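You operate a simulated robot arm through the tools that you are given. There is no shell and no other tool.

The job below is to be done with a simulated robot arm. You get a single attempt, and the scene is never put back.

TASK
Test the red lead and stand its plugs in the matching tray.
Fine: cable tester on, tall plug in A, short plug in B, press TEST once; GOOD tray if it reads GOOD, FAULT tray if OPEN. Set down upright: tall red plug, short red plug.

The check looks at the end state, three seconds after you hand in, the way a careful person would. Anything else that was tipped, shoved, dropped, spilled or broken makes it a failure.

THE ROBOT
A 6-joint arm with a two-finger gripper, fixed in place. Base frame: the origin is at the foot of the arm, x ahead of it, y to its left, z up; the work surface is at about z = 802. Lengths are in mm, angles in degrees, forces in N, time in s.
It reaches about 1298 mm from its shoulder. Its first joint turns from -149.0 to 149.0 degrees. Payload 1.57 kg.
Tool frame: the origin (TCP) lies between the finger pads and is the grasp point; the fingertips stand 21 mm ahead of it; z points along the fingers, y is the line along which they close. Largest opening 70 mm; the body of the gripper starts 50 mm behind the TCP.
Orientation is that of the tool frame in the base frame, as [roll, pitch, yaw] about the fixed x, y, z axes, in that order (R = Rz(yaw) Ry(pitch) Rx(roll)). With the fingers straight down and closing along the base's y, the tool's x points along the base's -x, its y along +y and its z along -z.

THE INTERFACE
- The arm moves only by the tool jog_arm. Its argument "increments" is a list of rows, each an object of numbers (a shift or turn left out is 0, a gripper value left out holds the last): "ax", "ay", "az": the turn, a rotation vector about the tool's x, y, z in degrees; "tx", "ty", "tz": the shift along the tool's x, y, z in m; "fingers": the opening, from 0 (shut) to 1 (fully open). In form: [{"ax": .., "ay": .., "az": .., "tx": .., "ty": .., "tz": .., "fingers": ..}, ...]. A call has 1 to 20 rows; each row shifts and turns the commanded pose from where the row before left it, along the tool's axes as they then stand. Each row takes 0.2 s and may step no farther than 50 mm and 8.6 degrees from the row before; otherwise, or with a gripper value out of range, the whole call is refused. A pose out of reach is approached as far as the arm can. The call stops where the force on the tool passes 90 N (or 10 N more than at its start, if that is more) or the arm is blocked; 0.2 s more then pass. Each finger halts on what it meets, pressing with about 24 N; the grip force reading is that of the motor and also rises with nothing between the fingers. The clock runs only during rows and for 0.2 s after the last one: add rows that do not move to give the fingers time. The reply holds the time, the measured pose of the TCP, the force on the tool along the base axes, the opening and the grip force, in the units named above and with some noise, with the torque about the TCP (base axes, N m) and any sound that the robot's microphone picked up, and new pictures: "show" is both (left out), scene, wrist or none.
- Cameras (640 x 400 px; columns grow to the right, rows downward): "scene" is fixed at [50.3, 648.3, 1555.9]; the picture's right is [0.69, -0.72, 0.00], its down [-0.66, -0.63, -0.41] and it looks along [0.29, 0.28, -0.91] (base axes); focal length 337 px, centre (320, 200). "wrist" rides on the gripper at [79, 4, -81] in the tool frame; the picture's right is [-0.05, 1.00, 0.00], its down [-0.67, -0.04, -0.74] and it looks along [-0.74, -0.04, 0.67] (tool axes); focal length 256 px, centre (320, 200). There is no depth. A picture from a camera that has moved, and an enlarged one, comes with that camera's place and axes in the base frame and with its lens.
- raise_lower(by): slides the trunk up (or, below 0, down) by that many mm; the arm rides with it, the base frame stays. It gives what a move gives, with no picture.
- inspect(camera, box): a new picture of the part [left, top, right, bottom] of that camera's present view, enlarged. No time passes.
- job_done(): hands the job in; it is judged then, once.

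Places have to be worked out from the pictures, the camera data and where the tool is seen. Open the gripper and draw the arm clear of the work before you hand the job in, unless the task says otherwise.

The tools are called after ">>>" by a JSON object that holds its "fn" and its "kwargs". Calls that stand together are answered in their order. jog_arm: Moves the arm, as the interface text tells. Its arguments: {"type":"object","properties":{"increments":{"type":"array","items":{"type":"object","properties":{"ax":{"type":"number"},"ay":{"type":"number"},"az":{"type":"number"},"tx":{"type":"number"},"ty":{"type":"number"},"tz":{"type":"number"},"fingers":{"type":"number"}}}},"show":{"type":"string","enum":["both","scene","wrist","none"]}},"required":["increments"]} The other tools are called the same way: raise_lower (by) slides the trunk up or down; inspect (camera, box) takes an enlarged picture of a part of a camera's view; job_done () hands the job in.

At the start:

```text
t: 0.0
tcp_pos: [289.5, 712.0, 1198.6]
orientation: [-179.9, 0.1, -179.9]
contact_force: [-0.1, 0.0, 0.1]
wrist_torque: [0.02, -0.02, 0.01]
width: 70.2
grasp_force: 0.0
trunk travel left (down, up): [-880.0, 90.0]
```

scene: 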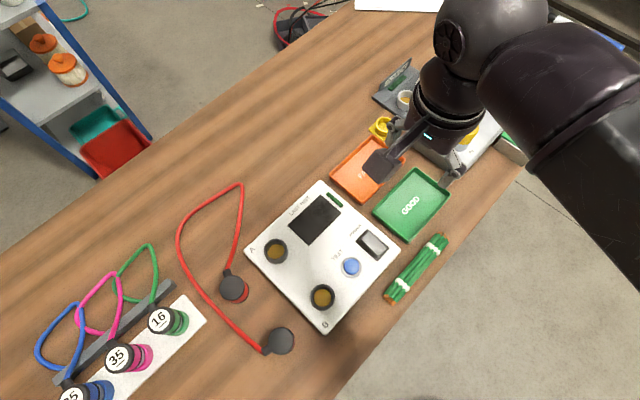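
wrist: 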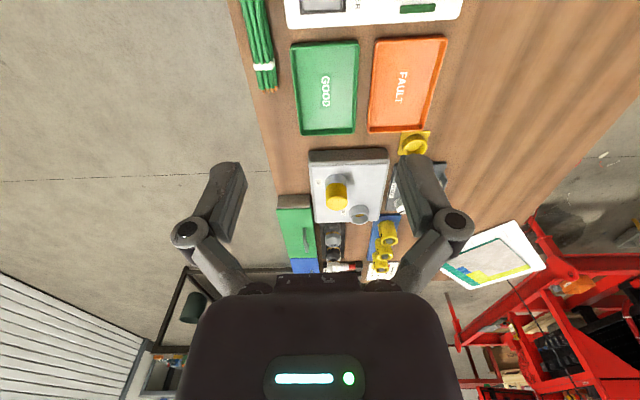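

The scene shows the tester in the middle, with the red lead's two dark-capped plugs left of it and the trays beyond. I'll look closer at the tester and the plugs before moving anything.

>>> {"fn": "inspect", "kwargs": {"camera": "scene", "box": [230, 170, 410, 340]}}

>>> {"fn": "inspect", "kwargs": {"camera": "scene", "box": [150, 170, 330, 370]}}

>>> {"fn": "inspect", "kwargs": {"camera": "scene", "box": [320, 60, 520, 250]}}

>>> {"fn": "inspect", "kwargs": {"camera": "scene", "box": [20, 230, 240, 400]}}

```text
2.35 times, centred on (320, 255) of scene
camera zoom: at [50.3, 648.3, 1555.9], right [0.69, -0.72, 0.0], down [-0.66, -0.63, -0.41], along [0.29, 0.28, -0.91], focal length 792 px, centre (320, 71)
```

zoom: 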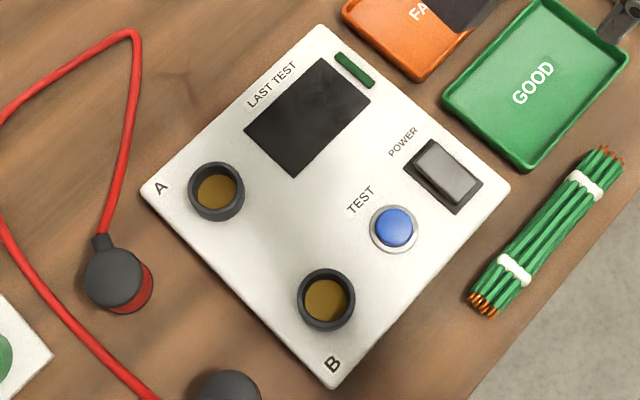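

```text
2.00 times, centred on (240, 270) of scene
camera zoom: at [50.3, 648.3, 1555.9], right [0.69, -0.72, 0.0], down [-0.66, -0.63, -0.41], along [0.29, 0.28, -0.91], focal length 673 px, centre (480, 60)
```

zoom: 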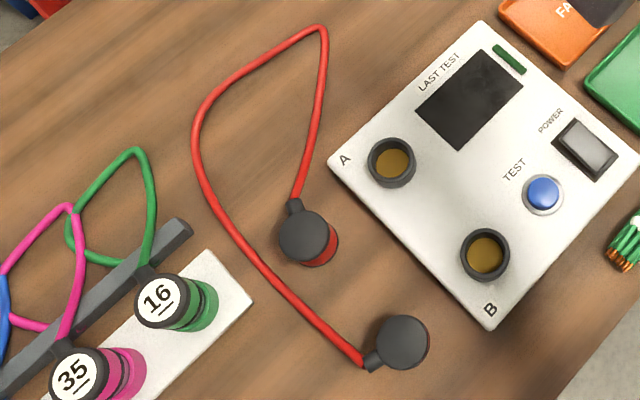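

```text
2.11 times, centred on (420, 155) of scene
camera zoom: at [50.3, 648.3, 1555.9], right [0.69, -0.72, 0.0], down [-0.66, -0.63, -0.41], along [0.29, 0.28, -0.91], focal length 709 px, centre (110, 295)
```

zoom: 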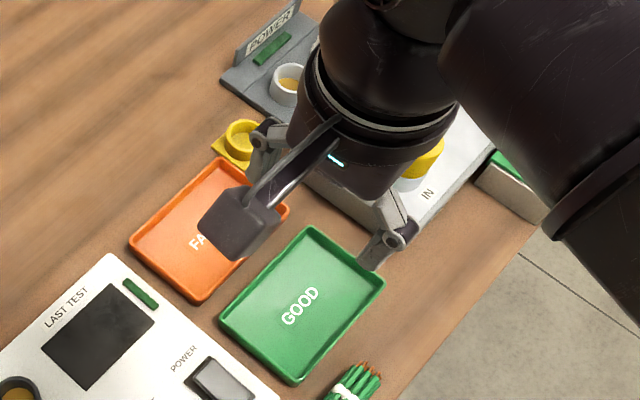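

```text
2.35 times, centred on (130, 315) of scene
camera zoom: at [50.3, 648.3, 1555.9], right [0.69, -0.72, 0.0], down [-0.66, -0.63, -0.41], along [0.29, 0.28, -0.91], focal length 792 px, centre (767, -71)
```

zoom: 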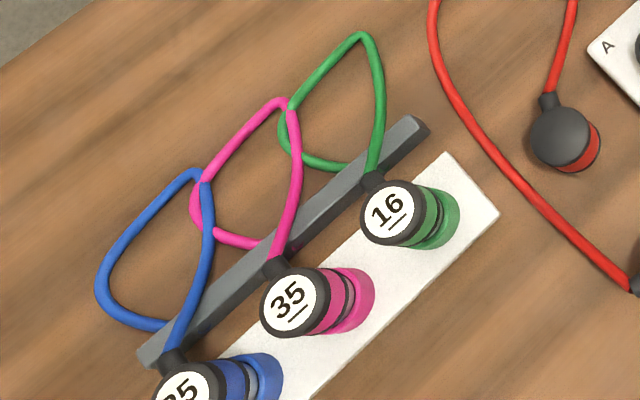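

The tester's face spans roughly x 81–326, y 665–911, with A near (127, 854) and B near (127, 714). The plugs stand at about (13, 860) and (9, 719), but I can't tell their heights, so I'll carry the wrist camera high to the -x side for an oblique view.

>>> {"fn": "jog_arm", "kwargs": {"increments": [{"tx": 0.045, "ty": 0.0065, "tz": 0.008, "fingers": 1}, {"tx": 0.045, "ty": 0.0065, "tz": 0.008}, {"tx": 0.045, "ty": 0.0065, "tz": 0.008}, {"tx": 0.045, "ty": 0.0065, "tz": 0.008}, {"tx": 0.045, "ty": 0.0065, "tz": 0.008}, {"tx": 0.045, "ty": 0.0065, "tz": 0.008}, {"tx": 0.045, "ty": 0.0065, "tz": 0.008}, {"tx": 0.045, "ty": 0.0065, "tz": 0.008}, {"tx": 0.045, "ty": 0.0065, "tz": 0.008}, {"tx": 0.045, "ty": 0.0065, "tz": 0.008}, {"tx": 0.045, "ty": 0.0065, "tz": 0.008}, {"tx": 0.045, "ty": 0.0065, "tz": 0.008}, {}], "show": "both"}}

```text
t: 2.8
tcp_pos: [-251.1, 788.3, 1198.8]
orientation: [180.0, 0.0, -180.0]
contact_force: [0.8, -0.4, 0.6]
wrist_torque: [0.01, 0.0, 0.0]
width: 69.9
grasp_force: 0.0
out of reach, approached as far as the arm can: row 1, 2, 3, 4, 5, 6, 7, 8, 9, 10, 11, 12
trunk travel left (down, up): [-880.0, 90.0]
camera wrist: at [-330.5, 793.9, 1279.7], right [0.05, 1.0, 0.0], down [0.67, -0.04, 0.74], along [0.74, -0.04, -0.67], focal length 256 px, centre (320, 200)
```

scene: 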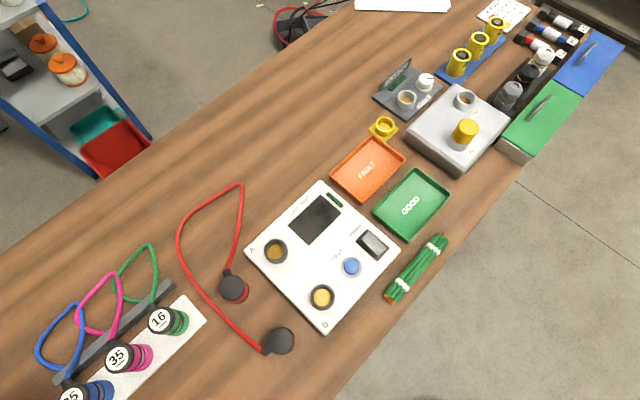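
wrist: 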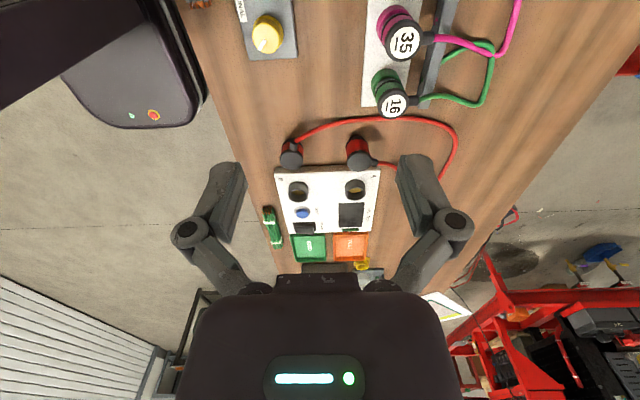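

The arm kept its height (downward was out of reach), but the two red plugs are now visible side by side with the tester behind. I'll enlarge this view.

>>> {"fn": "inspect", "kwargs": {"camera": "wrist", "box": [260, 100, 480, 240]}}

>>> {"fn": "inspect", "kwargs": {"camera": "scene", "box": [320, 160, 420, 260]}}

>>> {"fn": "inspect", "kwargs": {"camera": "scene", "box": [320, 50, 520, 250]}}

>>> {"fn": "inspect", "kwargs": {"camera": "wrist", "box": [220, 0, 540, 200]}}

```text
2.86 times, centred on (370, 170) of wrist
camera zoom: at [-330.5, 793.9, 1279.7], right [0.05, 1.0, 0.0], down [0.67, -0.04, 0.74], along [0.74, -0.04, -0.67], focal length 731 px, centre (177, 286)
```

zoom: 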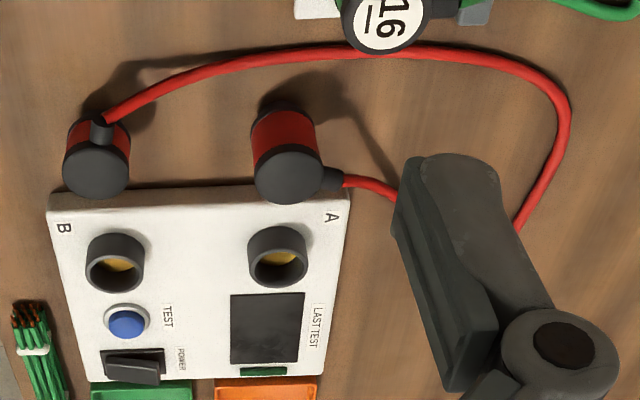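

```text
4.00 times, centred on (370, 210) of scene
camera zoom: at [50.3, 648.3, 1555.9], right [0.69, -0.72, 0.0], down [-0.66, -0.63, -0.41], along [0.29, 0.28, -0.91], focal length 1347 px, centre (120, 160)
```

zoom: 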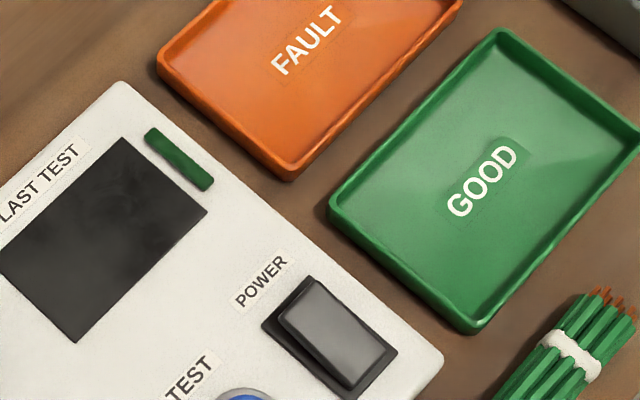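

```text
2.00 times, centred on (420, 150) of scene
camera zoom: at [50.3, 648.3, 1555.9], right [0.69, -0.72, 0.0], down [-0.66, -0.63, -0.41], along [0.29, 0.28, -0.91], focal length 673 px, centre (120, 300)
```

zoom: 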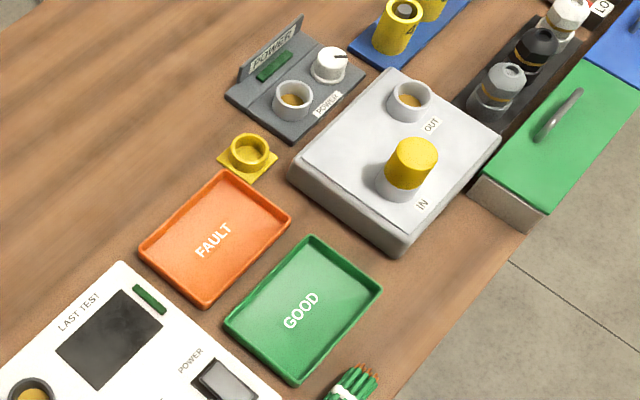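

```text
2.00 times, centred on (380, 100) of wrist
camera zoom: at [-330.5, 793.9, 1279.7], right [0.05, 1.0, 0.0], down [0.67, -0.04, 0.74], along [0.74, -0.04, -0.67], focal length 512 px, centre (200, 400)
```

zoom: 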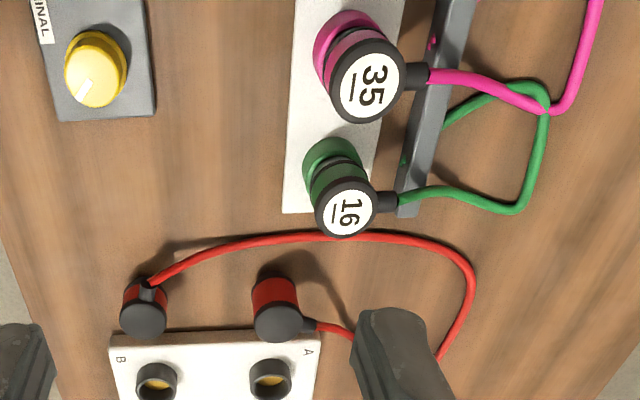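

Triangulating both views puts the plug near (12, 856) at about 66 mm tall and the one near (13, 715) at about 55 mm, so the tall plug is on the A side. I'll zoom tighter to check that and see the sockets and the rocker.

>>> {"fn": "inspect", "kwargs": {"camera": "wrist", "box": [275, 125, 385, 195]}}

>>> {"fn": "inspect", "kwargs": {"camera": "scene", "box": [205, 255, 315, 365]}}

>>> {"fn": "inspect", "kwargs": {"camera": "scene", "box": [255, 225, 345, 315]}}

>>> {"fn": "inspect", "kwargs": {"camera": "scene", "box": [325, 215, 405, 285]}}

>>> {"fn": "inspect", "kwargs": {"camera": "wrist", "box": [350, 0, 450, 130]}}

```text
5.71 times, centred on (330, 160) of wrist
camera zoom: at [-330.5, 793.9, 1279.7], right [0.05, 1.0, 0.0], down [0.67, -0.04, 0.74], along [0.74, -0.04, -0.67], focal length 1463 px, centre (263, 429)
```

zoom: 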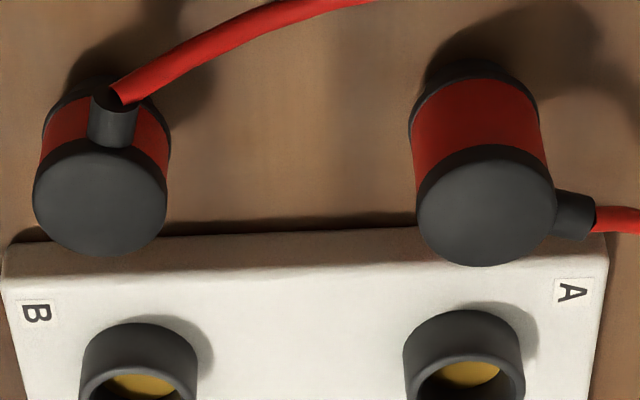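

```text
3.64 times, centred on (260, 310) of scene
camera zoom: at [50.3, 648.3, 1555.9], right [0.69, -0.72, 0.0], down [-0.66, -0.63, -0.41], along [0.29, 0.28, -0.91], focal length 1224 px, centre (538, -200)
```

zoom: 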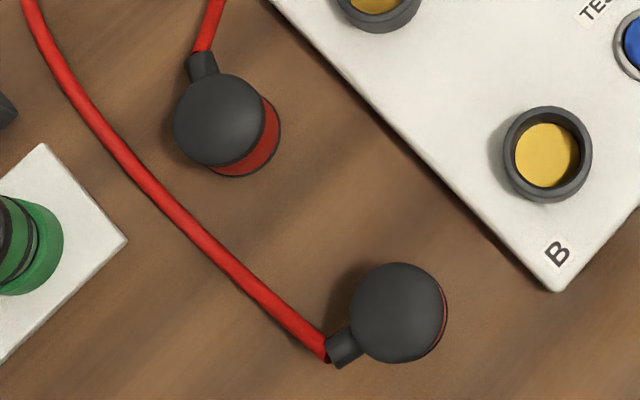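

```text
4.44 times, centred on (300, 270) of scene
camera zoom: at [50.3, 648.3, 1555.9], right [0.69, -0.72, 0.0], down [-0.66, -0.63, -0.41], along [0.29, 0.28, -0.91], focal length 1496 px, centre (409, -111)
```

zoom: 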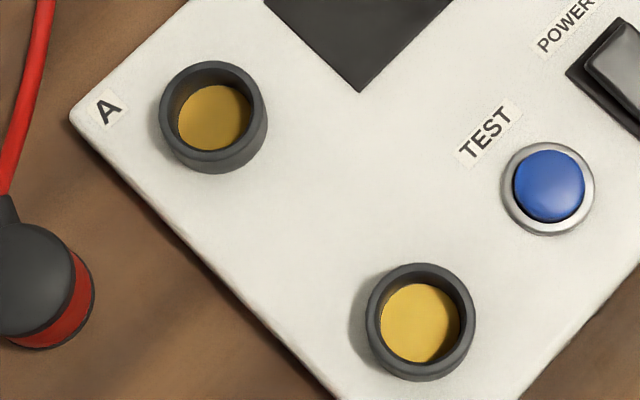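

```text
5.71 times, centred on (365, 250) of scene
camera zoom: at [50.3, 648.3, 1555.9], right [0.69, -0.72, 0.0], down [-0.66, -0.63, -0.41], along [0.29, 0.28, -0.91], focal length 1924 px, centre (63, -86)
```

zoom: 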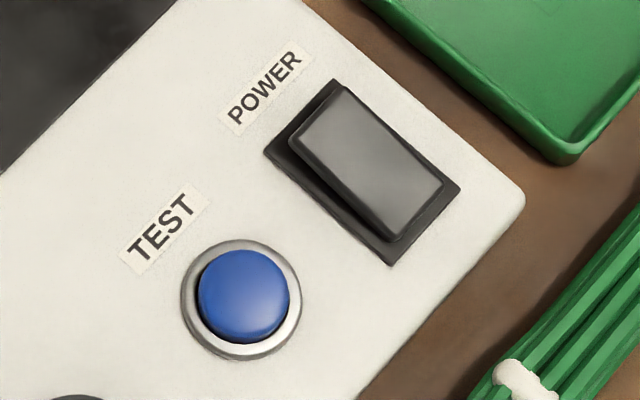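

```text
3.08 times, centred on (400, 65) of wrist
camera zoom: at [-330.5, 793.9, 1279.7], right [0.05, 1.0, 0.0], down [0.67, -0.04, 0.74], along [0.74, -0.04, -0.67], focal length 788 px, centre (74, 615)
```

zoom: 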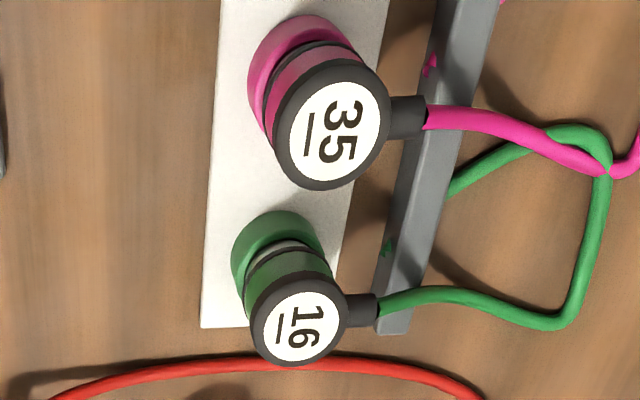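

The plugs look like roughly 50 mm cylinders (dark cap, red body), and the sockets are cups about 50 mm outside. I'll lower the trunk by 150 mm so the arm can get down to the work and view the plugs from closer.

>>> {"fn": "raise_lower", "kwargs": {"by": -150}}

```text
t: 4.5
tcp_pos: [-251.2, 789.6, 1048.4]
orientation: [179.9, 0.1, -180.0]
contact_force: [0.5, -0.5, -0.2]
wrist_torque: [0.0, -0.02, 0.0]
width: 69.9
grasp_force: 0.1
trunk travel left (down, up): [-730.0, 240.0]
```

The trunk moved the TCP to z ≈ 1048 as expected. I'll now move +x and down toward the plugs to view them, watching whether downward motion is reachable.

>>> {"fn": "jog_arm", "kwargs": {"increments": [{"tx": -0.03, "tz": 0.02}, {"tx": -0.03, "tz": 0.02}, {"tx": -0.03, "tz": 0.02}, {"tx": -0.03, "tz": 0.02}, {}], "show": "wrist"}}

```text
t: 5.8
tcp_pos: [-132.6, 787.9, 1048.0]
orientation: [-179.9, 0.0, 180.0]
contact_force: [0.4, -0.1, -0.1]
wrist_torque: [0.01, 0.01, -0.01]
width: 70.4
grasp_force: 0.0
out of reach, approached as far as the arm can: row 1, 2, 3, 4
trunk travel left (down, up): [-730.0, 240.0]
camera wrist: at [-211.2, 793.0, 1129.4], right [0.05, 1.0, 0.0], down [0.67, -0.04, 0.75], along [0.74, -0.04, -0.67], focal length 256 px, centre (320, 200)
```

wrist: 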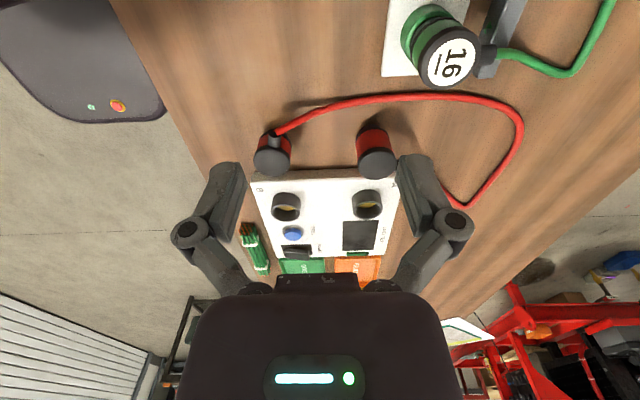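

Downward motion by the arm is blocked at its own lower limit, so height must come from the trunk. I'll check that the arm moves up freely, so that I can then lower the trunk and have working room below.

>>> {"fn": "jog_arm", "kwargs": {"increments": [{"tz": -0.04}, {"tz": -0.04}, {"tz": -0.04}, {}], "show": "none"}}

```text
t: 6.8
tcp_pos: [-132.0, 788.1, 1047.8]
orientation: [180.0, 0.1, -180.0]
contact_force: [-0.1, 0.3, -0.2]
wrist_torque: [0.02, -0.03, -0.03]
width: 70.2
grasp_force: 0.1
out of reach, approached as far as the arm can: row 1, 2, 3
trunk travel left (down, up): [-730.0, 240.0]
```

No change yet, possibly because the commanded height is still below the arm's limit after the earlier refused descents. I'll command a bit more upward to see whether it responds.

>>> {"fn": "jog_arm", "kwargs": {"increments": [{"tz": -0.04}, {"tz": -0.04}, {"tz": -0.04}, {}], "show": "none"}}

```text
t: 7.8
tcp_pos: [-131.2, 788.9, 1048.6]
orientation: [180.0, 0.0, -180.0]
contact_force: [0.3, 0.4, 0.3]
wrist_torque: [0.0, 0.03, 0.03]
width: 70.3
grasp_force: 0.0
out of reach, approached as far as the arm can: row 1, 2, 3
trunk travel left (down, up): [-730.0, 240.0]
```

Neither up nor down responds, so the arm seems to move only in the horizontal plane, like a SCARA, with the trunk giving height. I'll test small single steps of height and tilt to confirm.

>>> {"fn": "jog_arm", "kwargs": {"increments": [{"tz": -0.01}, {}], "show": "none"}}

>>> {"fn": "jog_arm", "kwargs": {"increments": [{"tz": 0.02}, {}], "show": "none"}}

>>> {"fn": "jog_arm", "kwargs": {"increments": [{"tz": -0.01}, {"ax": 3}, {}], "show": "none"}}

>>> {"fn": "jog_arm", "kwargs": {"increments": [{"ax": -3}, {}], "show": "none"}}

```text
t: 8.3
tcp_pos: [-131.8, 787.3, 1047.7]
orientation: [180.0, 0.0, -180.0]
contact_force: [0.0, 0.6, -0.6]
wrist_torque: [0.0, 0.01, 0.0]
width: 69.8
grasp_force: 0.0
out of reach, approached as far as the arm can: row 1
trunk travel left (down, up): [-730.0, 240.0]
```

```text
t: 8.9
tcp_pos: [-132.1, 788.2, 1047.4]
orientation: [180.0, 0.0, -180.0]
contact_force: [0.5, 0.1, -0.4]
wrist_torque: [-0.02, 0.01, -0.04]
width: 70.0
grasp_force: 0.0
out of reach, approached as far as the arm can: row 1
trunk travel left (down, up): [-730.0, 240.0]
```

```text
t: 9.8
tcp_pos: [-131.2, 789.2, 1048.9]
orientation: [-177.0, 0.0, -179.9]
contact_force: [-0.9, 0.4, 0.3]
wrist_torque: [-0.02, 0.0, 0.01]
width: 69.9
grasp_force: 0.0
out of reach, approached as far as the arm can: row 1
trunk travel left (down, up): [-730.0, 240.0]
```

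```text
t: 10.3
tcp_pos: [-133.9, 788.5, 1048.8]
orientation: [-180.0, 0.1, 180.0]
contact_force: [0.8, -0.1, 0.0]
wrist_torque: [0.0, -0.01, 0.01]
width: 70.2
grasp_force: 0.0
trunk travel left (down, up): [-730.0, 240.0]
```

Confirmed: x, y and tilt respond, height comes only from the trunk. I'll lower the trunk 118 mm over this clear spot to look at the plugs from close.

>>> {"fn": "raise_lower", "kwargs": {"by": -118}}

>>> {"fn": "inspect", "kwargs": {"camera": "wrist", "box": [240, 60, 440, 200]}}

```text
t: 11.8
tcp_pos: [-132.3, 789.5, 930.5]
orientation: [180.0, 0.0, -180.0]
contact_force: [-0.1, 0.2, 0.9]
wrist_torque: [0.01, 0.0, 0.07]
width: 70.0
grasp_force: 0.2
trunk travel left (down, up): [-612.0, 358.0]
```

```text
2.86 times, centred on (340, 130) of wrist
camera zoom: at [-211.3, 793.9, 1011.6], right [0.05, 1.0, 0.0], down [0.67, -0.04, 0.75], along [0.74, -0.04, -0.67], focal length 731 px, centre (263, 400)
```

zoom: 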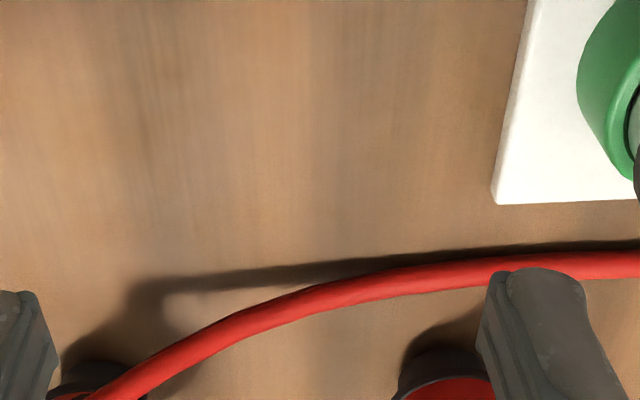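

The plugs lie lower in the frame here; I'll look at that part of the view, and the whole frame.

>>> {"fn": "inspect", "kwargs": {"camera": "wrist", "box": [0, 0, 640, 400]}}

>>> {"fn": "inspect", "kwargs": {"camera": "wrist", "box": [240, 150, 440, 290]}}

```text
1.00 times, centred on (320, 200) of wrist (not enlarged: the box is as wide or as high as the picture)
camera zoom: at [-211.3, 793.9, 1011.6], right [0.05, 1.0, 0.0], down [0.67, -0.04, 0.75], along [0.74, -0.04, -0.67], focal length 256 px, centre (320, 200)
```

zoom: 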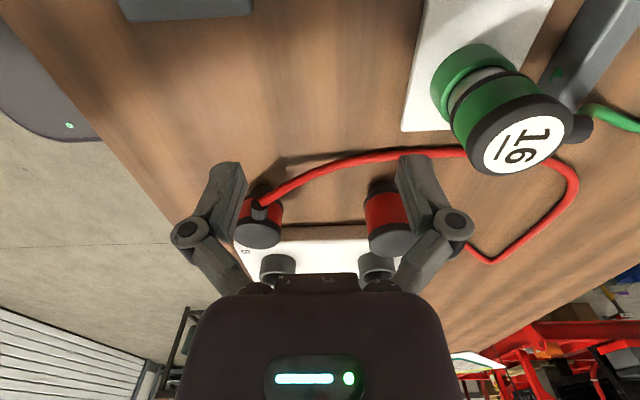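

```text
2.86 times, centred on (340, 220) of wrist
camera zoom: at [-211.3, 793.9, 1011.6], right [0.05, 1.0, 0.0], down [0.67, -0.04, 0.75], along [0.74, -0.04, -0.67], focal length 731 px, centre (263, 143)
```

zoom: 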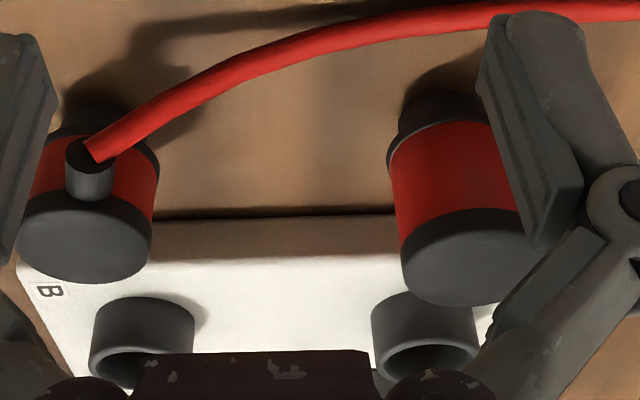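

Now it's clear: each plug has a narrower pin under a rim (pin about 40 mm), and the sockets are cups with about 41 mm bores, so placement must be accurate. First the power switch: I'll raise a little and move to view the rocker near (284, 712).

>>> {"fn": "raise_lower", "kwargs": {"by": 25}}

>>> {"fn": "jog_arm", "kwargs": {"increments": [{"tx": -0.0414, "ty": -0.011}, {"tx": -0.0414, "ty": -0.011}, {"tx": -0.0414, "ty": -0.011}, {"tx": -0.0414, "ty": -0.011}, {"tx": -0.0414, "ty": -0.011}, {"tx": -0.0414, "ty": -0.011}, {"tx": -0.0414, "ty": -0.011}, {}], "show": "both"}}

```text
t: 12.5
tcp_pos: [-132.3, 790.0, 955.3]
orientation: [179.9, 0.0, 180.0]
contact_force: [-0.3, -0.3, -0.8]
wrist_torque: [0.03, 0.0, 0.0]
width: 69.9
grasp_force: 0.1
trunk travel left (down, up): [-637.0, 333.0]
```

```text
t: 14.3
tcp_pos: [160.3, 709.2, 954.8]
orientation: [180.0, 0.0, -180.0]
contact_force: [0.1, -0.2, 0.2]
wrist_torque: [-0.01, 0.01, -0.01]
width: 69.9
grasp_force: 0.1
trunk travel left (down, up): [-637.0, 333.0]
camera wrist: at [81.4, 714.3, 1036.6], right [0.05, 1.0, 0.0], down [0.67, -0.04, 0.74], along [0.74, -0.04, -0.67], focal length 256 px, centre (320, 200)
```

scene: 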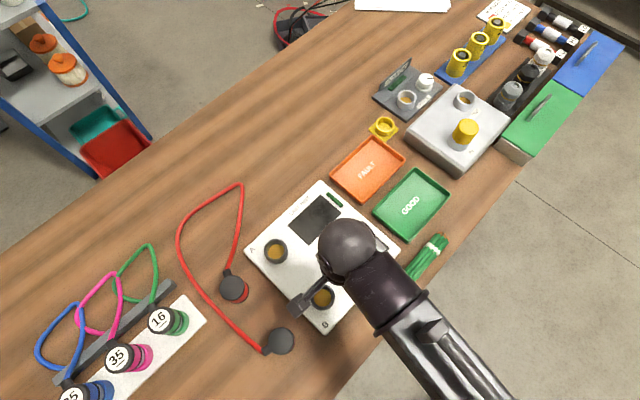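
wrist: 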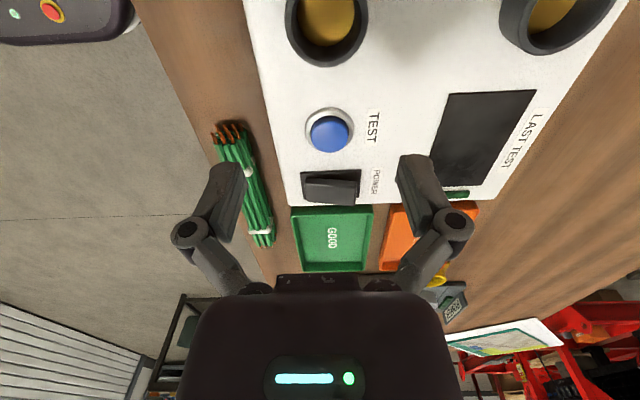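

The rocker is now in view at (330, 187) in the wrist picture. I'll enlarge the rocker, TEST button and sockets.

>>> {"fn": "inspect", "kwargs": {"camera": "wrist", "box": [285, 150, 385, 212]}}

>>> {"fn": "inspect", "kwargs": {"camera": "wrist", "box": [270, 0, 630, 220]}}

```text
6.40 times, centred on (335, 181) of wrist
camera zoom: at [81.4, 714.3, 1036.6], right [0.05, 1.0, 0.0], down [0.67, -0.04, 0.74], along [0.74, -0.04, -0.67], focal length 1638 px, centre (224, 322)
```

zoom: 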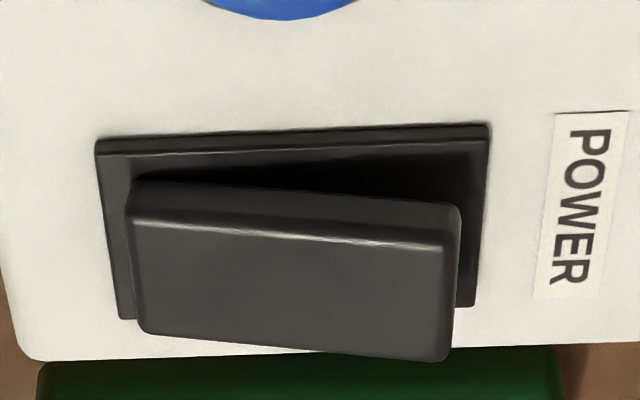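

```text
1.78 times, centred on (450, 110) of wrist
camera zoom: at [81.4, 714.3, 1036.6], right [0.05, 1.0, 0.0], down [0.67, -0.04, 0.74], along [0.74, -0.04, -0.67], focal length 455 px, centre (89, 360)
```

zoom: 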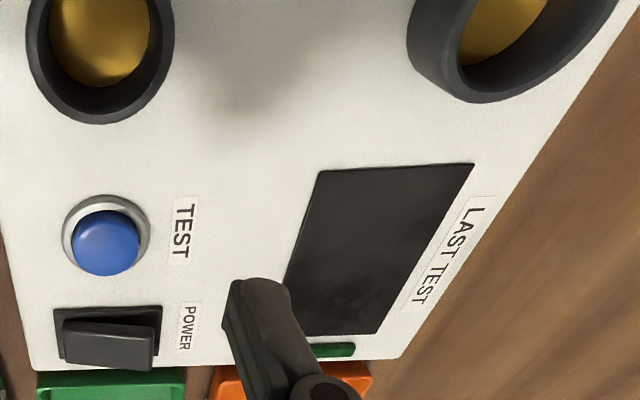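

The rocker's +y end is raised (around (284, 739), z ≈ 850) and the display is dark, so pressing the +y end should switch it on. I'll close the fingers and move over (284, 735) at the present height.

>>> {"fn": "jog_arm", "kwargs": {"increments": [{"tx": -0.0412, "ty": 0.008, "fingers": 0}, {"tx": -0.0412, "ty": 0.008}, {"tx": -0.0412, "ty": 0.008}, {}, {}, {}], "show": "both"}}

>>> {"fn": "jog_arm", "kwargs": {"increments": [{}], "show": "none"}}

>>> {"fn": "jog_arm", "kwargs": {"increments": [{}], "show": "none"}}

>>> {"fn": "jog_arm", "kwargs": {"increments": [{}], "show": "none"}}

```text
t: 15.7
tcp_pos: [285.4, 733.6, 955.7]
orientation: [180.0, 0.0, 180.0]
contact_force: [-0.4, -0.3, -0.3]
wrist_torque: [-0.01, 0.01, -0.01]
width: 0.1
grasp_force: 24.3
trunk travel left (down, up): [-637.0, 333.0]
camera wrist: at [206.7, 737.9, 1036.5], right [0.05, 1.0, 0.0], down [0.67, -0.04, 0.74], along [0.74, -0.04, -0.67], focal length 256 px, centre (320, 200)
```

scene: 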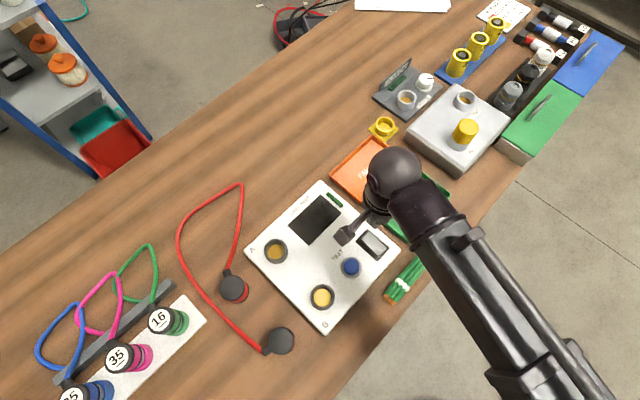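
wrist: 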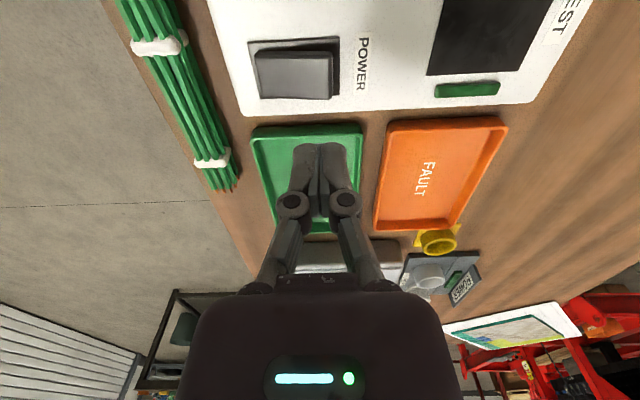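

```text
t: 16.1
tcp_pos: [284.8, 732.5, 954.7]
orientation: [180.0, 0.0, 180.0]
contact_force: [0.4, 0.6, -0.2]
wrist_torque: [0.02, -0.02, -0.01]
width: 0.0
grasp_force: 23.8
trunk travel left (down, up): [-637.0, 333.0]
```

```text
t: 16.5
tcp_pos: [285.0, 733.4, 956.0]
orientation: [180.0, 0.0, -179.9]
contact_force: [0.7, 0.1, -0.5]
wrist_torque: [0.02, 0.0, -0.03]
width: 0.1
grasp_force: 24.1
trunk travel left (down, up): [-637.0, 333.0]
```

```text
t: 16.9
tcp_pos: [286.5, 734.1, 955.3]
orientation: [180.0, 0.0, -180.0]
contact_force: [-0.4, 0.1, 0.7]
wrist_torque: [-0.01, 0.0, 0.0]
width: 0.0
grasp_force: 24.0
trunk travel left (down, up): [-637.0, 333.0]
```

The TCP averages (285.4, 733.4, 955.4), so the fingertips are about 84 mm above the rocker's raised end. I'll lower to just above it, then press in small steps.

>>> {"fn": "raise_lower", "kwargs": {"by": -78}}

>>> {"fn": "inspect", "kwargs": {"camera": "scene", "box": [320, 190, 420, 270]}}

```text
t: 18.1
tcp_pos: [286.7, 732.3, 877.0]
orientation: [-180.0, 0.0, -180.0]
contact_force: [0.0, -0.3, 0.1]
wrist_torque: [0.01, -0.03, 0.01]
width: 0.0
grasp_force: 23.4
trunk travel left (down, up): [-559.0, 411.0]
```

```text
5.00 times, centred on (370, 230) of scene
camera zoom: at [50.3, 648.3, 1555.9], right [0.69, -0.72, 0.0], down [-0.66, -0.63, -0.41], along [0.29, 0.28, -0.91], focal length 1683 px, centre (70, 50)
```

zoom: 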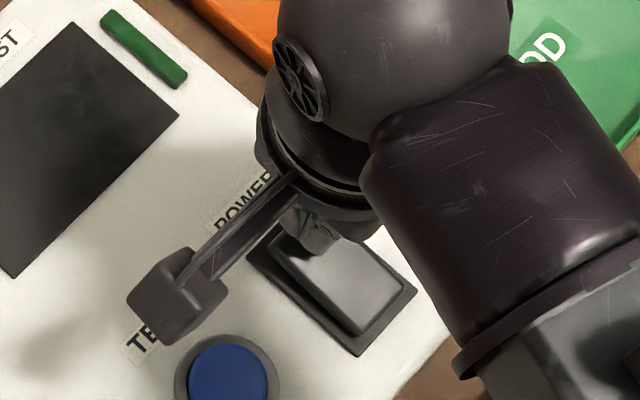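

The fingertips sit just over the rocker's raised end. I'll lower in small steps until it gives.

>>> {"fn": "raise_lower", "kwargs": {"by": -5}}

>>> {"fn": "raise_lower", "kwargs": {"by": -3}}

```text
t: 18.6
tcp_pos: [285.4, 733.0, 873.5]
orientation: [-180.0, 0.0, -180.0]
contact_force: [-0.4, -0.1, 0.3]
wrist_torque: [0.0, -0.01, 0.01]
width: 0.0
grasp_force: 24.8
trunk travel left (down, up): [-554.0, 416.0]
```

```text
t: 19.1
tcp_pos: [285.0, 733.8, 870.6]
orientation: [180.0, 0.0, -179.9]
contact_force: [0.2, -0.5, 0.0]
wrist_torque: [0.0, 0.01, -0.04]
width: 0.0
grasp_force: 24.1
trunk travel left (down, up): [-551.0, 419.0]
```

No contact yet at tip height ≈ 849; continuing down in small steps.

>>> {"fn": "raise_lower", "kwargs": {"by": -3}}

>>> {"fn": "raise_lower", "kwargs": {"by": -2}}

```text
t: 19.7
tcp_pos: [284.9, 733.3, 866.4]
orientation: [-180.0, 0.0, 180.0]
contact_force: [-0.4, -0.3, 0.4]
wrist_torque: [-0.03, 0.05, 0.02]
width: 0.0
grasp_force: 24.1
trunk travel left (down, up): [-548.0, 422.0]
```

```text
t: 20.2
tcp_pos: [286.2, 733.3, 865.2]
orientation: [179.8, 0.1, 180.0]
contact_force: [2.7, 8.4, 27.0]
wrist_torque: [-0.03, -0.05, 0.01]
width: 0.1
grasp_force: 23.8
trunk travel left (down, up): [-546.0, 424.0]
```

Contact came at TCP z ≈ 865.5 with 27 N. I'll press a little further and look for the switch to click or the display to light.

>>> {"fn": "raise_lower", "kwargs": {"by": -2}}

>>> {"fn": "inspect", "kwargs": {"camera": "scene", "box": [280, 170, 420, 290]}}

```text
t: 20.7
tcp_pos: [284.5, 732.0, 865.8]
orientation: [179.6, 0.2, 179.9]
contact_force: [9.5, 23.2, 67.9]
wrist_torque: [-0.01, -0.18, 0.07]
width: 0.0
grasp_force: 23.7
trunk travel left (down, up): [-544.0, 426.0]
```

```text
3.33 times, centred on (350, 230) of scene
camera zoom: at [50.3, 648.3, 1555.9], right [0.69, -0.72, 0.0], down [-0.66, -0.63, -0.41], along [0.29, 0.28, -0.91], focal length 1122 px, centre (220, 100)
```

zoom: 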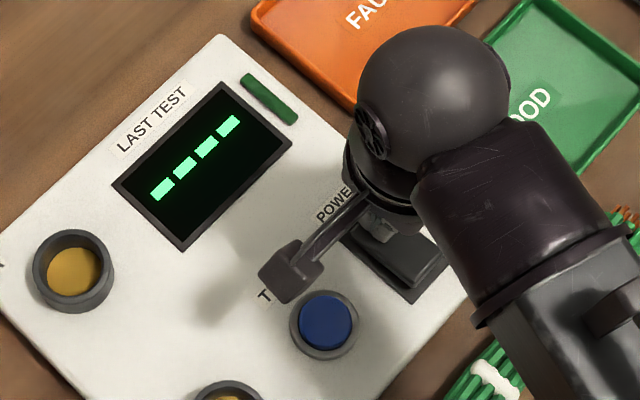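

The display lit with "- - - -", so the tester is on. I'll lift clear of the rocker and check that it stays on.

>>> {"fn": "raise_lower", "kwargs": {"by": 95}}

>>> {"fn": "inspect", "kwargs": {"camera": "scene", "box": [280, 170, 420, 290]}}

```text
t: 22.0
tcp_pos: [285.6, 733.6, 957.9]
orientation: [-180.0, 0.0, 179.9]
contact_force: [-0.3, 0.3, -0.1]
wrist_torque: [0.01, 0.01, 0.03]
width: 0.0
grasp_force: 24.2
trunk travel left (down, up): [-639.0, 331.0]
```

```text
3.33 times, centred on (350, 230) of scene
camera zoom: at [50.3, 648.3, 1555.9], right [0.69, -0.72, 0.0], down [-0.66, -0.63, -0.41], along [0.29, 0.28, -0.91], focal length 1122 px, centre (220, 100)
```

zoom: 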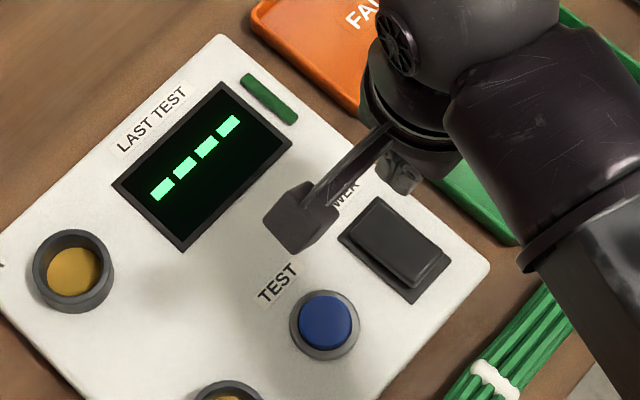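

Power is on and the rocker has flipped. Next I'll open the gripper, go above the tall plug at about (12, 856), and turn the tool 90° so the fingers close along x, clear of its cable relief which points mostly +y.

>>> {"fn": "jog_arm", "kwargs": {"increments": [{"tx": 0.039, "ty": 0.0175}, {"tx": 0.039, "ty": 0.0175}, {"tx": 0.039, "ty": 0.0175}, {"tx": 0.039, "ty": 0.0175}, {"tx": 0.039, "ty": 0.0175}, {"tx": 0.039, "ty": 0.0175}, {"tx": 0.039, "ty": 0.0175, "fingers": 1}, {"az": -8.182}, {"az": -8.182}, {"az": -8.182}, {"az": -8.182}, {"az": -8.182}, {"az": -8.182}, {"az": -8.182}, {"az": -8.182}, {"az": -8.182}, {"az": -8.182}, {"az": -8.18}, {}], "show": "both"}}

>>> {"fn": "jog_arm", "kwargs": {"increments": [{}], "show": "none"}}

>>> {"fn": "jog_arm", "kwargs": {"increments": [{}], "show": "none"}}

>>> {"fn": "jog_arm", "kwargs": {"increments": [{}], "show": "none"}}

```text
t: 26.0
tcp_pos: [13.0, 856.7, 957.4]
orientation: [180.0, 0.1, -90.0]
contact_force: [0.6, -0.4, -0.8]
wrist_torque: [0.0, -0.02, -0.01]
width: 70.0
grasp_force: 0.1
trunk travel left (down, up): [-639.0, 331.0]
camera wrist: at [9.1, 777.2, 1038.5], right [-1.0, 0.05, 0.0], down [0.03, 0.67, 0.74], along [0.04, 0.74, -0.67], focal length 256 px, centre (320, 200)
```

scene: 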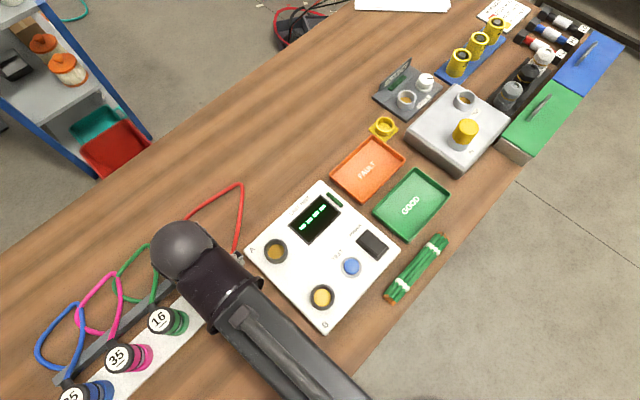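
wrist: 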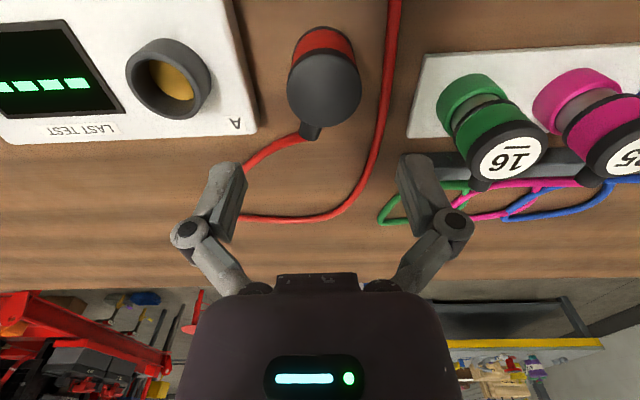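

```text
t: 26.4
tcp_pos: [13.0, 856.1, 958.2]
orientation: [180.0, 0.0, -90.0]
contact_force: [0.0, 0.4, -0.4]
wrist_torque: [-0.01, 0.02, -0.02]
width: 70.0
grasp_force: 0.0
trunk travel left (down, up): [-639.0, 331.0]
```

```text
t: 26.8
tcp_pos: [14.5, 856.9, 956.8]
orientation: [180.0, 0.0, -90.0]
contact_force: [-0.7, -0.1, 0.5]
wrist_torque: [0.02, -0.03, -0.02]
width: 69.8
grasp_force: 0.0
trunk travel left (down, up): [-639.0, 331.0]
```

```text
t: 27.2
tcp_pos: [12.9, 855.5, 956.3]
orientation: [-179.9, 0.1, -90.0]
contact_force: [-0.6, 1.6, 0.0]
wrist_torque: [0.02, -0.01, 0.02]
width: 70.0
grasp_force: 0.0
trunk travel left (down, up): [-639.0, 331.0]
```

The TCP averages (13.3, 856.3) and the plug shows at (324, 95) in the wrist view with its relief toward +y. I'll zoom to measure the plug and socket A relative to the tool.

>>> {"fn": "inspect", "kwargs": {"camera": "wrist", "box": [260, 15, 400, 145]}}

>>> {"fn": "inspect", "kwargs": {"camera": "wrist", "box": [100, 15, 240, 145]}}

```text
3.08 times, centred on (330, 80) of wrist
camera zoom: at [9.0, 777.2, 1038.5], right [-1.0, 0.05, 0.0], down [0.04, 0.67, 0.74], along [0.04, 0.74, -0.67], focal length 788 px, centre (289, 569)
```

zoom: 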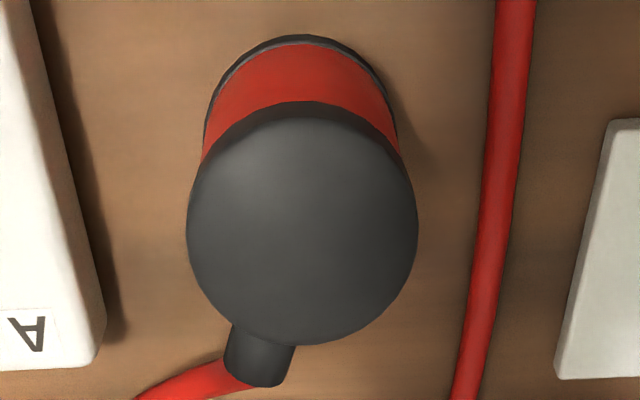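

```text
3.08 times, centred on (170, 80) of wrist
camera zoom: at [9.0, 777.2, 1038.5], right [-1.0, 0.05, 0.0], down [0.04, 0.67, 0.74], along [0.04, 0.74, -0.67], focal length 788 px, centre (782, 569)
```

zoom: 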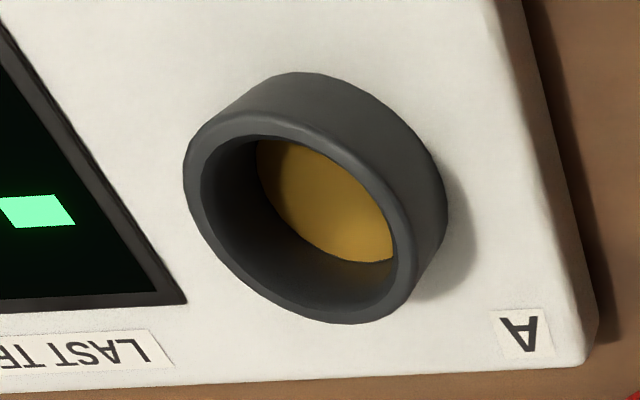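

The plug centre comes out near (10.3, 856.2) with a 50.5 mm cap, so I'll shift 2.5 mm in -x and lower the trunk to put the pads around it (TCP z ≈ 846).

>>> {"fn": "jog_arm", "kwargs": {"increments": [{"ty": 0.0027}, {}], "show": "none"}}

>>> {"fn": "raise_lower", "kwargs": {"by": -80}}

>>> {"fn": "inspect", "kwargs": {"camera": "wrist", "box": [160, 60, 480, 260]}}

```text
t: 27.8
tcp_pos: [10.3, 855.7, 957.2]
orientation: [180.0, 0.0, -90.0]
contact_force: [0.1, 0.2, -0.4]
wrist_torque: [-0.02, 0.01, 0.0]
width: 69.9
grasp_force: 0.0
trunk travel left (down, up): [-639.0, 331.0]
```

```text
t: 29.0
tcp_pos: [10.3, 856.8, 877.8]
orientation: [-180.0, 0.0, -90.0]
contact_force: [0.3, -0.1, -0.1]
wrist_torque: [-0.01, -0.01, -0.01]
width: 69.9
grasp_force: 0.1
trunk travel left (down, up): [-559.0, 411.0]
```

```text
2.00 times, centred on (320, 160) of wrist
camera zoom: at [6.7, 776.8, 958.6], right [-1.0, 0.05, 0.0], down [0.04, 0.67, 0.74], along [0.04, 0.74, -0.67], focal length 512 px, centre (320, 280)
```

zoom: 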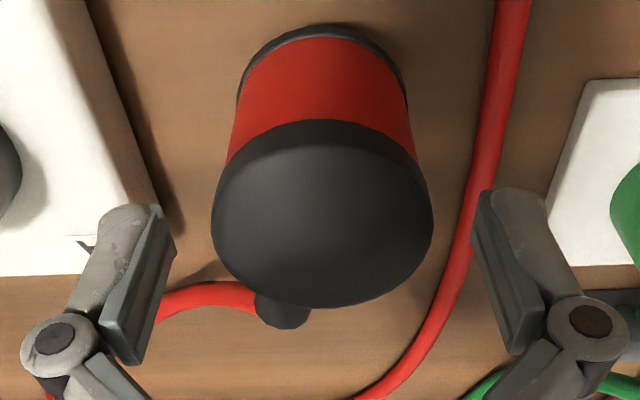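

The plug sits midway between the fingers. I'll lower the last 32 mm and close on it.

>>> {"fn": "raise_lower", "kwargs": {"by": -32}}

>>> {"fn": "jog_arm", "kwargs": {"increments": [{"fingers": 0.6}, {}, {"fingers": 0}, {}, {}, {}], "show": "both"}}

```text
t: 29.7
tcp_pos: [11.2, 855.2, 844.7]
orientation: [-179.9, 0.0, -90.0]
contact_force: [0.5, -0.1, -0.9]
wrist_torque: [0.01, -0.02, -0.04]
width: 70.0
grasp_force: 0.1
trunk travel left (down, up): [-527.0, 443.0]
```

```text
t: 31.1
tcp_pos: [9.4, 855.0, 845.3]
orientation: [-179.9, -0.1, -90.0]
contact_force: [-0.1, 2.2, 6.4]
wrist_torque: [0.04, 0.0, -0.02]
width: 47.1
grasp_force: 24.0
trunk travel left (down, up): [-527.0, 443.0]
camera wrist: at [6.6, 776.6, 926.9], right [-1.0, 0.05, 0.0], down [0.04, 0.67, 0.75], along [0.04, 0.74, -0.67], focal length 256 px, centre (320, 200)
```

scene: 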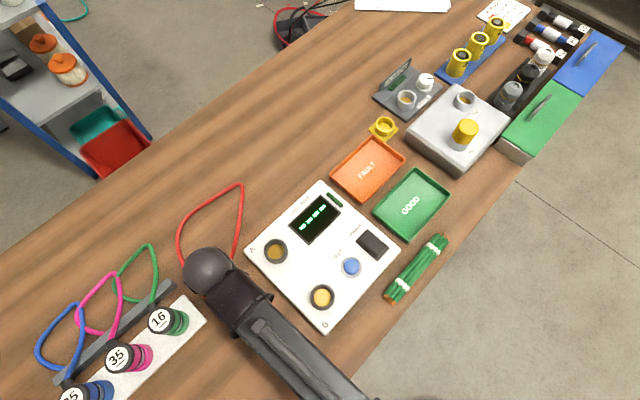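
wrist: 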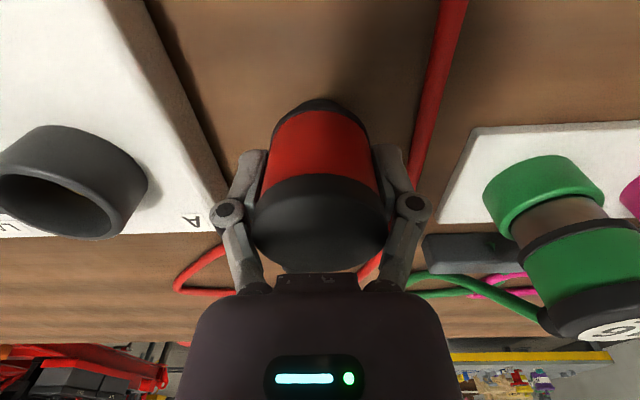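

The fingers hold the red body at 47.1 mm width. I'll lift 20 mm first to check the grip, then higher to clear the cups.

>>> {"fn": "raise_lower", "kwargs": {"by": 20}}

>>> {"fn": "raise_lower", "kwargs": {"by": 60}}

>>> {"fn": "jog_arm", "kwargs": {"increments": [{}], "show": "both"}}

```text
t: 31.8
tcp_pos: [10.9, 854.3, 864.7]
orientation: [-179.9, 0.0, -90.0]
contact_force: [-0.2, -0.4, -1.3]
wrist_torque: [-0.03, 0.0, -0.03]
width: 47.3
grasp_force: 23.3
trunk travel left (down, up): [-547.0, 423.0]
```

```text
t: 32.8
tcp_pos: [10.3, 855.8, 925.1]
orientation: [-179.9, 0.1, -90.0]
contact_force: [-1.0, 0.7, -1.8]
wrist_torque: [-0.01, 0.02, 0.02]
width: 47.2
grasp_force: 24.3
trunk travel left (down, up): [-607.0, 363.0]
```

```text
t: 33.2
tcp_pos: [10.1, 855.8, 924.6]
orientation: [-180.0, -0.1, -89.9]
contact_force: [0.0, -0.6, -0.8]
wrist_torque: [0.01, 0.03, -0.02]
width: 47.1
grasp_force: 24.0
trunk travel left (down, up): [-607.0, 363.0]
camera wrist: at [6.7, 777.0, 1006.4], right [-1.0, 0.05, 0.0], down [0.04, 0.67, 0.74], along [0.04, 0.74, -0.67], focal length 256 px, centre (320, 200)
```

scene: 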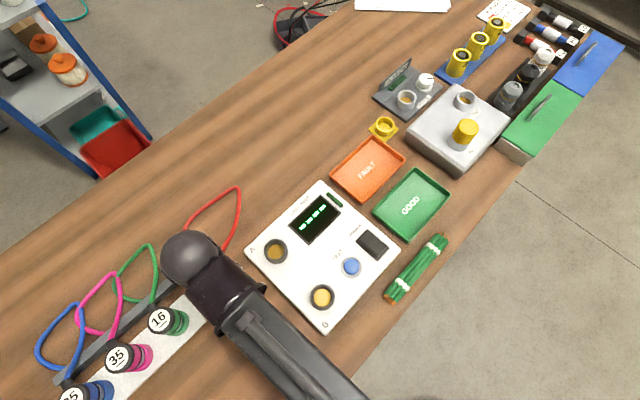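
wrist: 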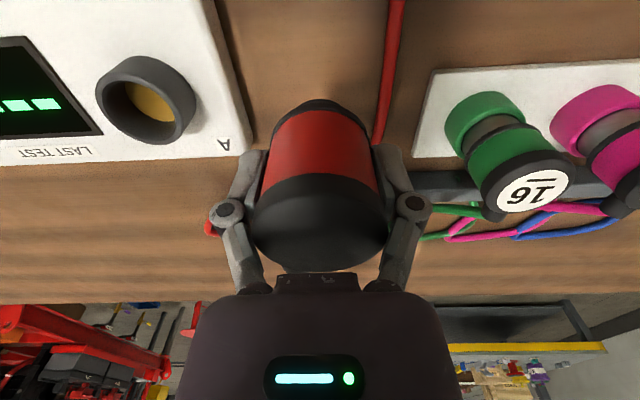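

The plug is held straight and lifted. I'll zoom on the plug's pin in the wrist view to find where its centre is relative to the tool.

>>> {"fn": "inspect", "kwargs": {"camera": "wrist", "box": [240, 85, 400, 185]}}

>>> {"fn": "inspect", "kwargs": {"camera": "wrist", "box": [80, 30, 240, 170]}}

```text
4.00 times, centred on (320, 135) of wrist
camera zoom: at [6.7, 777.0, 1006.4], right [-1.0, 0.05, 0.0], down [0.04, 0.67, 0.74], along [0.04, 0.74, -0.67], focal length 1024 px, centre (320, 460)
```

zoom: 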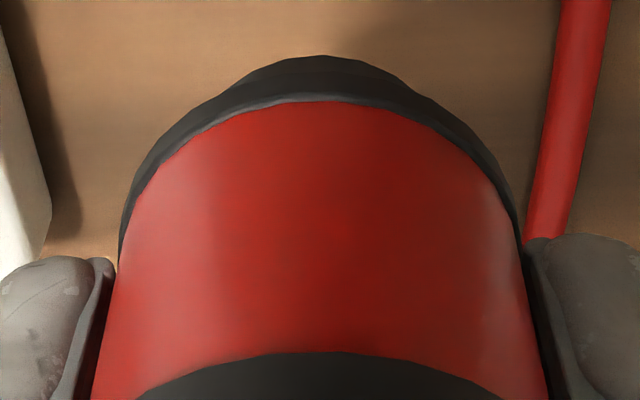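

```text
2.86 times, centred on (160, 100) of wrist
camera zoom: at [6.7, 777.0, 1006.4], right [-1.0, 0.05, 0.0], down [0.04, 0.67, 0.74], along [0.04, 0.74, -0.67], focal length 731 px, centre (777, 486)
```

zoom: 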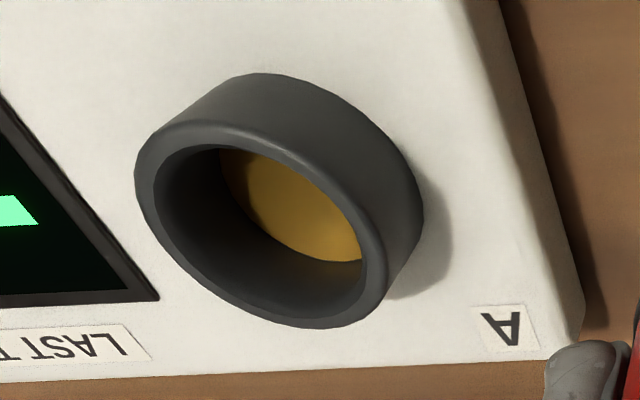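

I'll zoom in further on the pin's edge to measure its radius and centre.

>>> {"fn": "inspect", "kwargs": {"camera": "wrist", "box": [280, 90, 360, 130]}}

```text
8.00 times, centred on (320, 110) of wrist
camera zoom: at [6.7, 777.0, 1006.4], right [-1.0, 0.05, 0.0], down [0.04, 0.67, 0.74], along [0.04, 0.74, -0.67], focal length 2048 px, centre (320, 920)
```

zoom: 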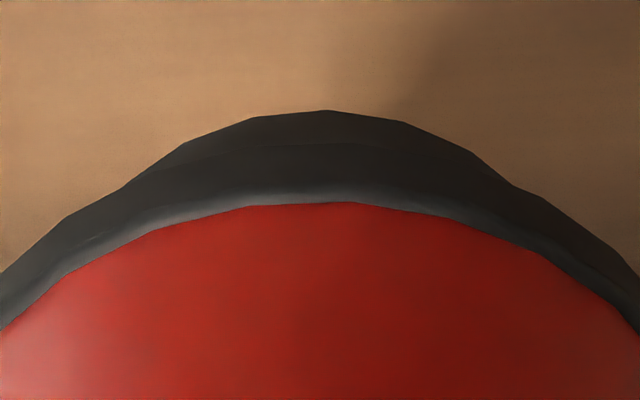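

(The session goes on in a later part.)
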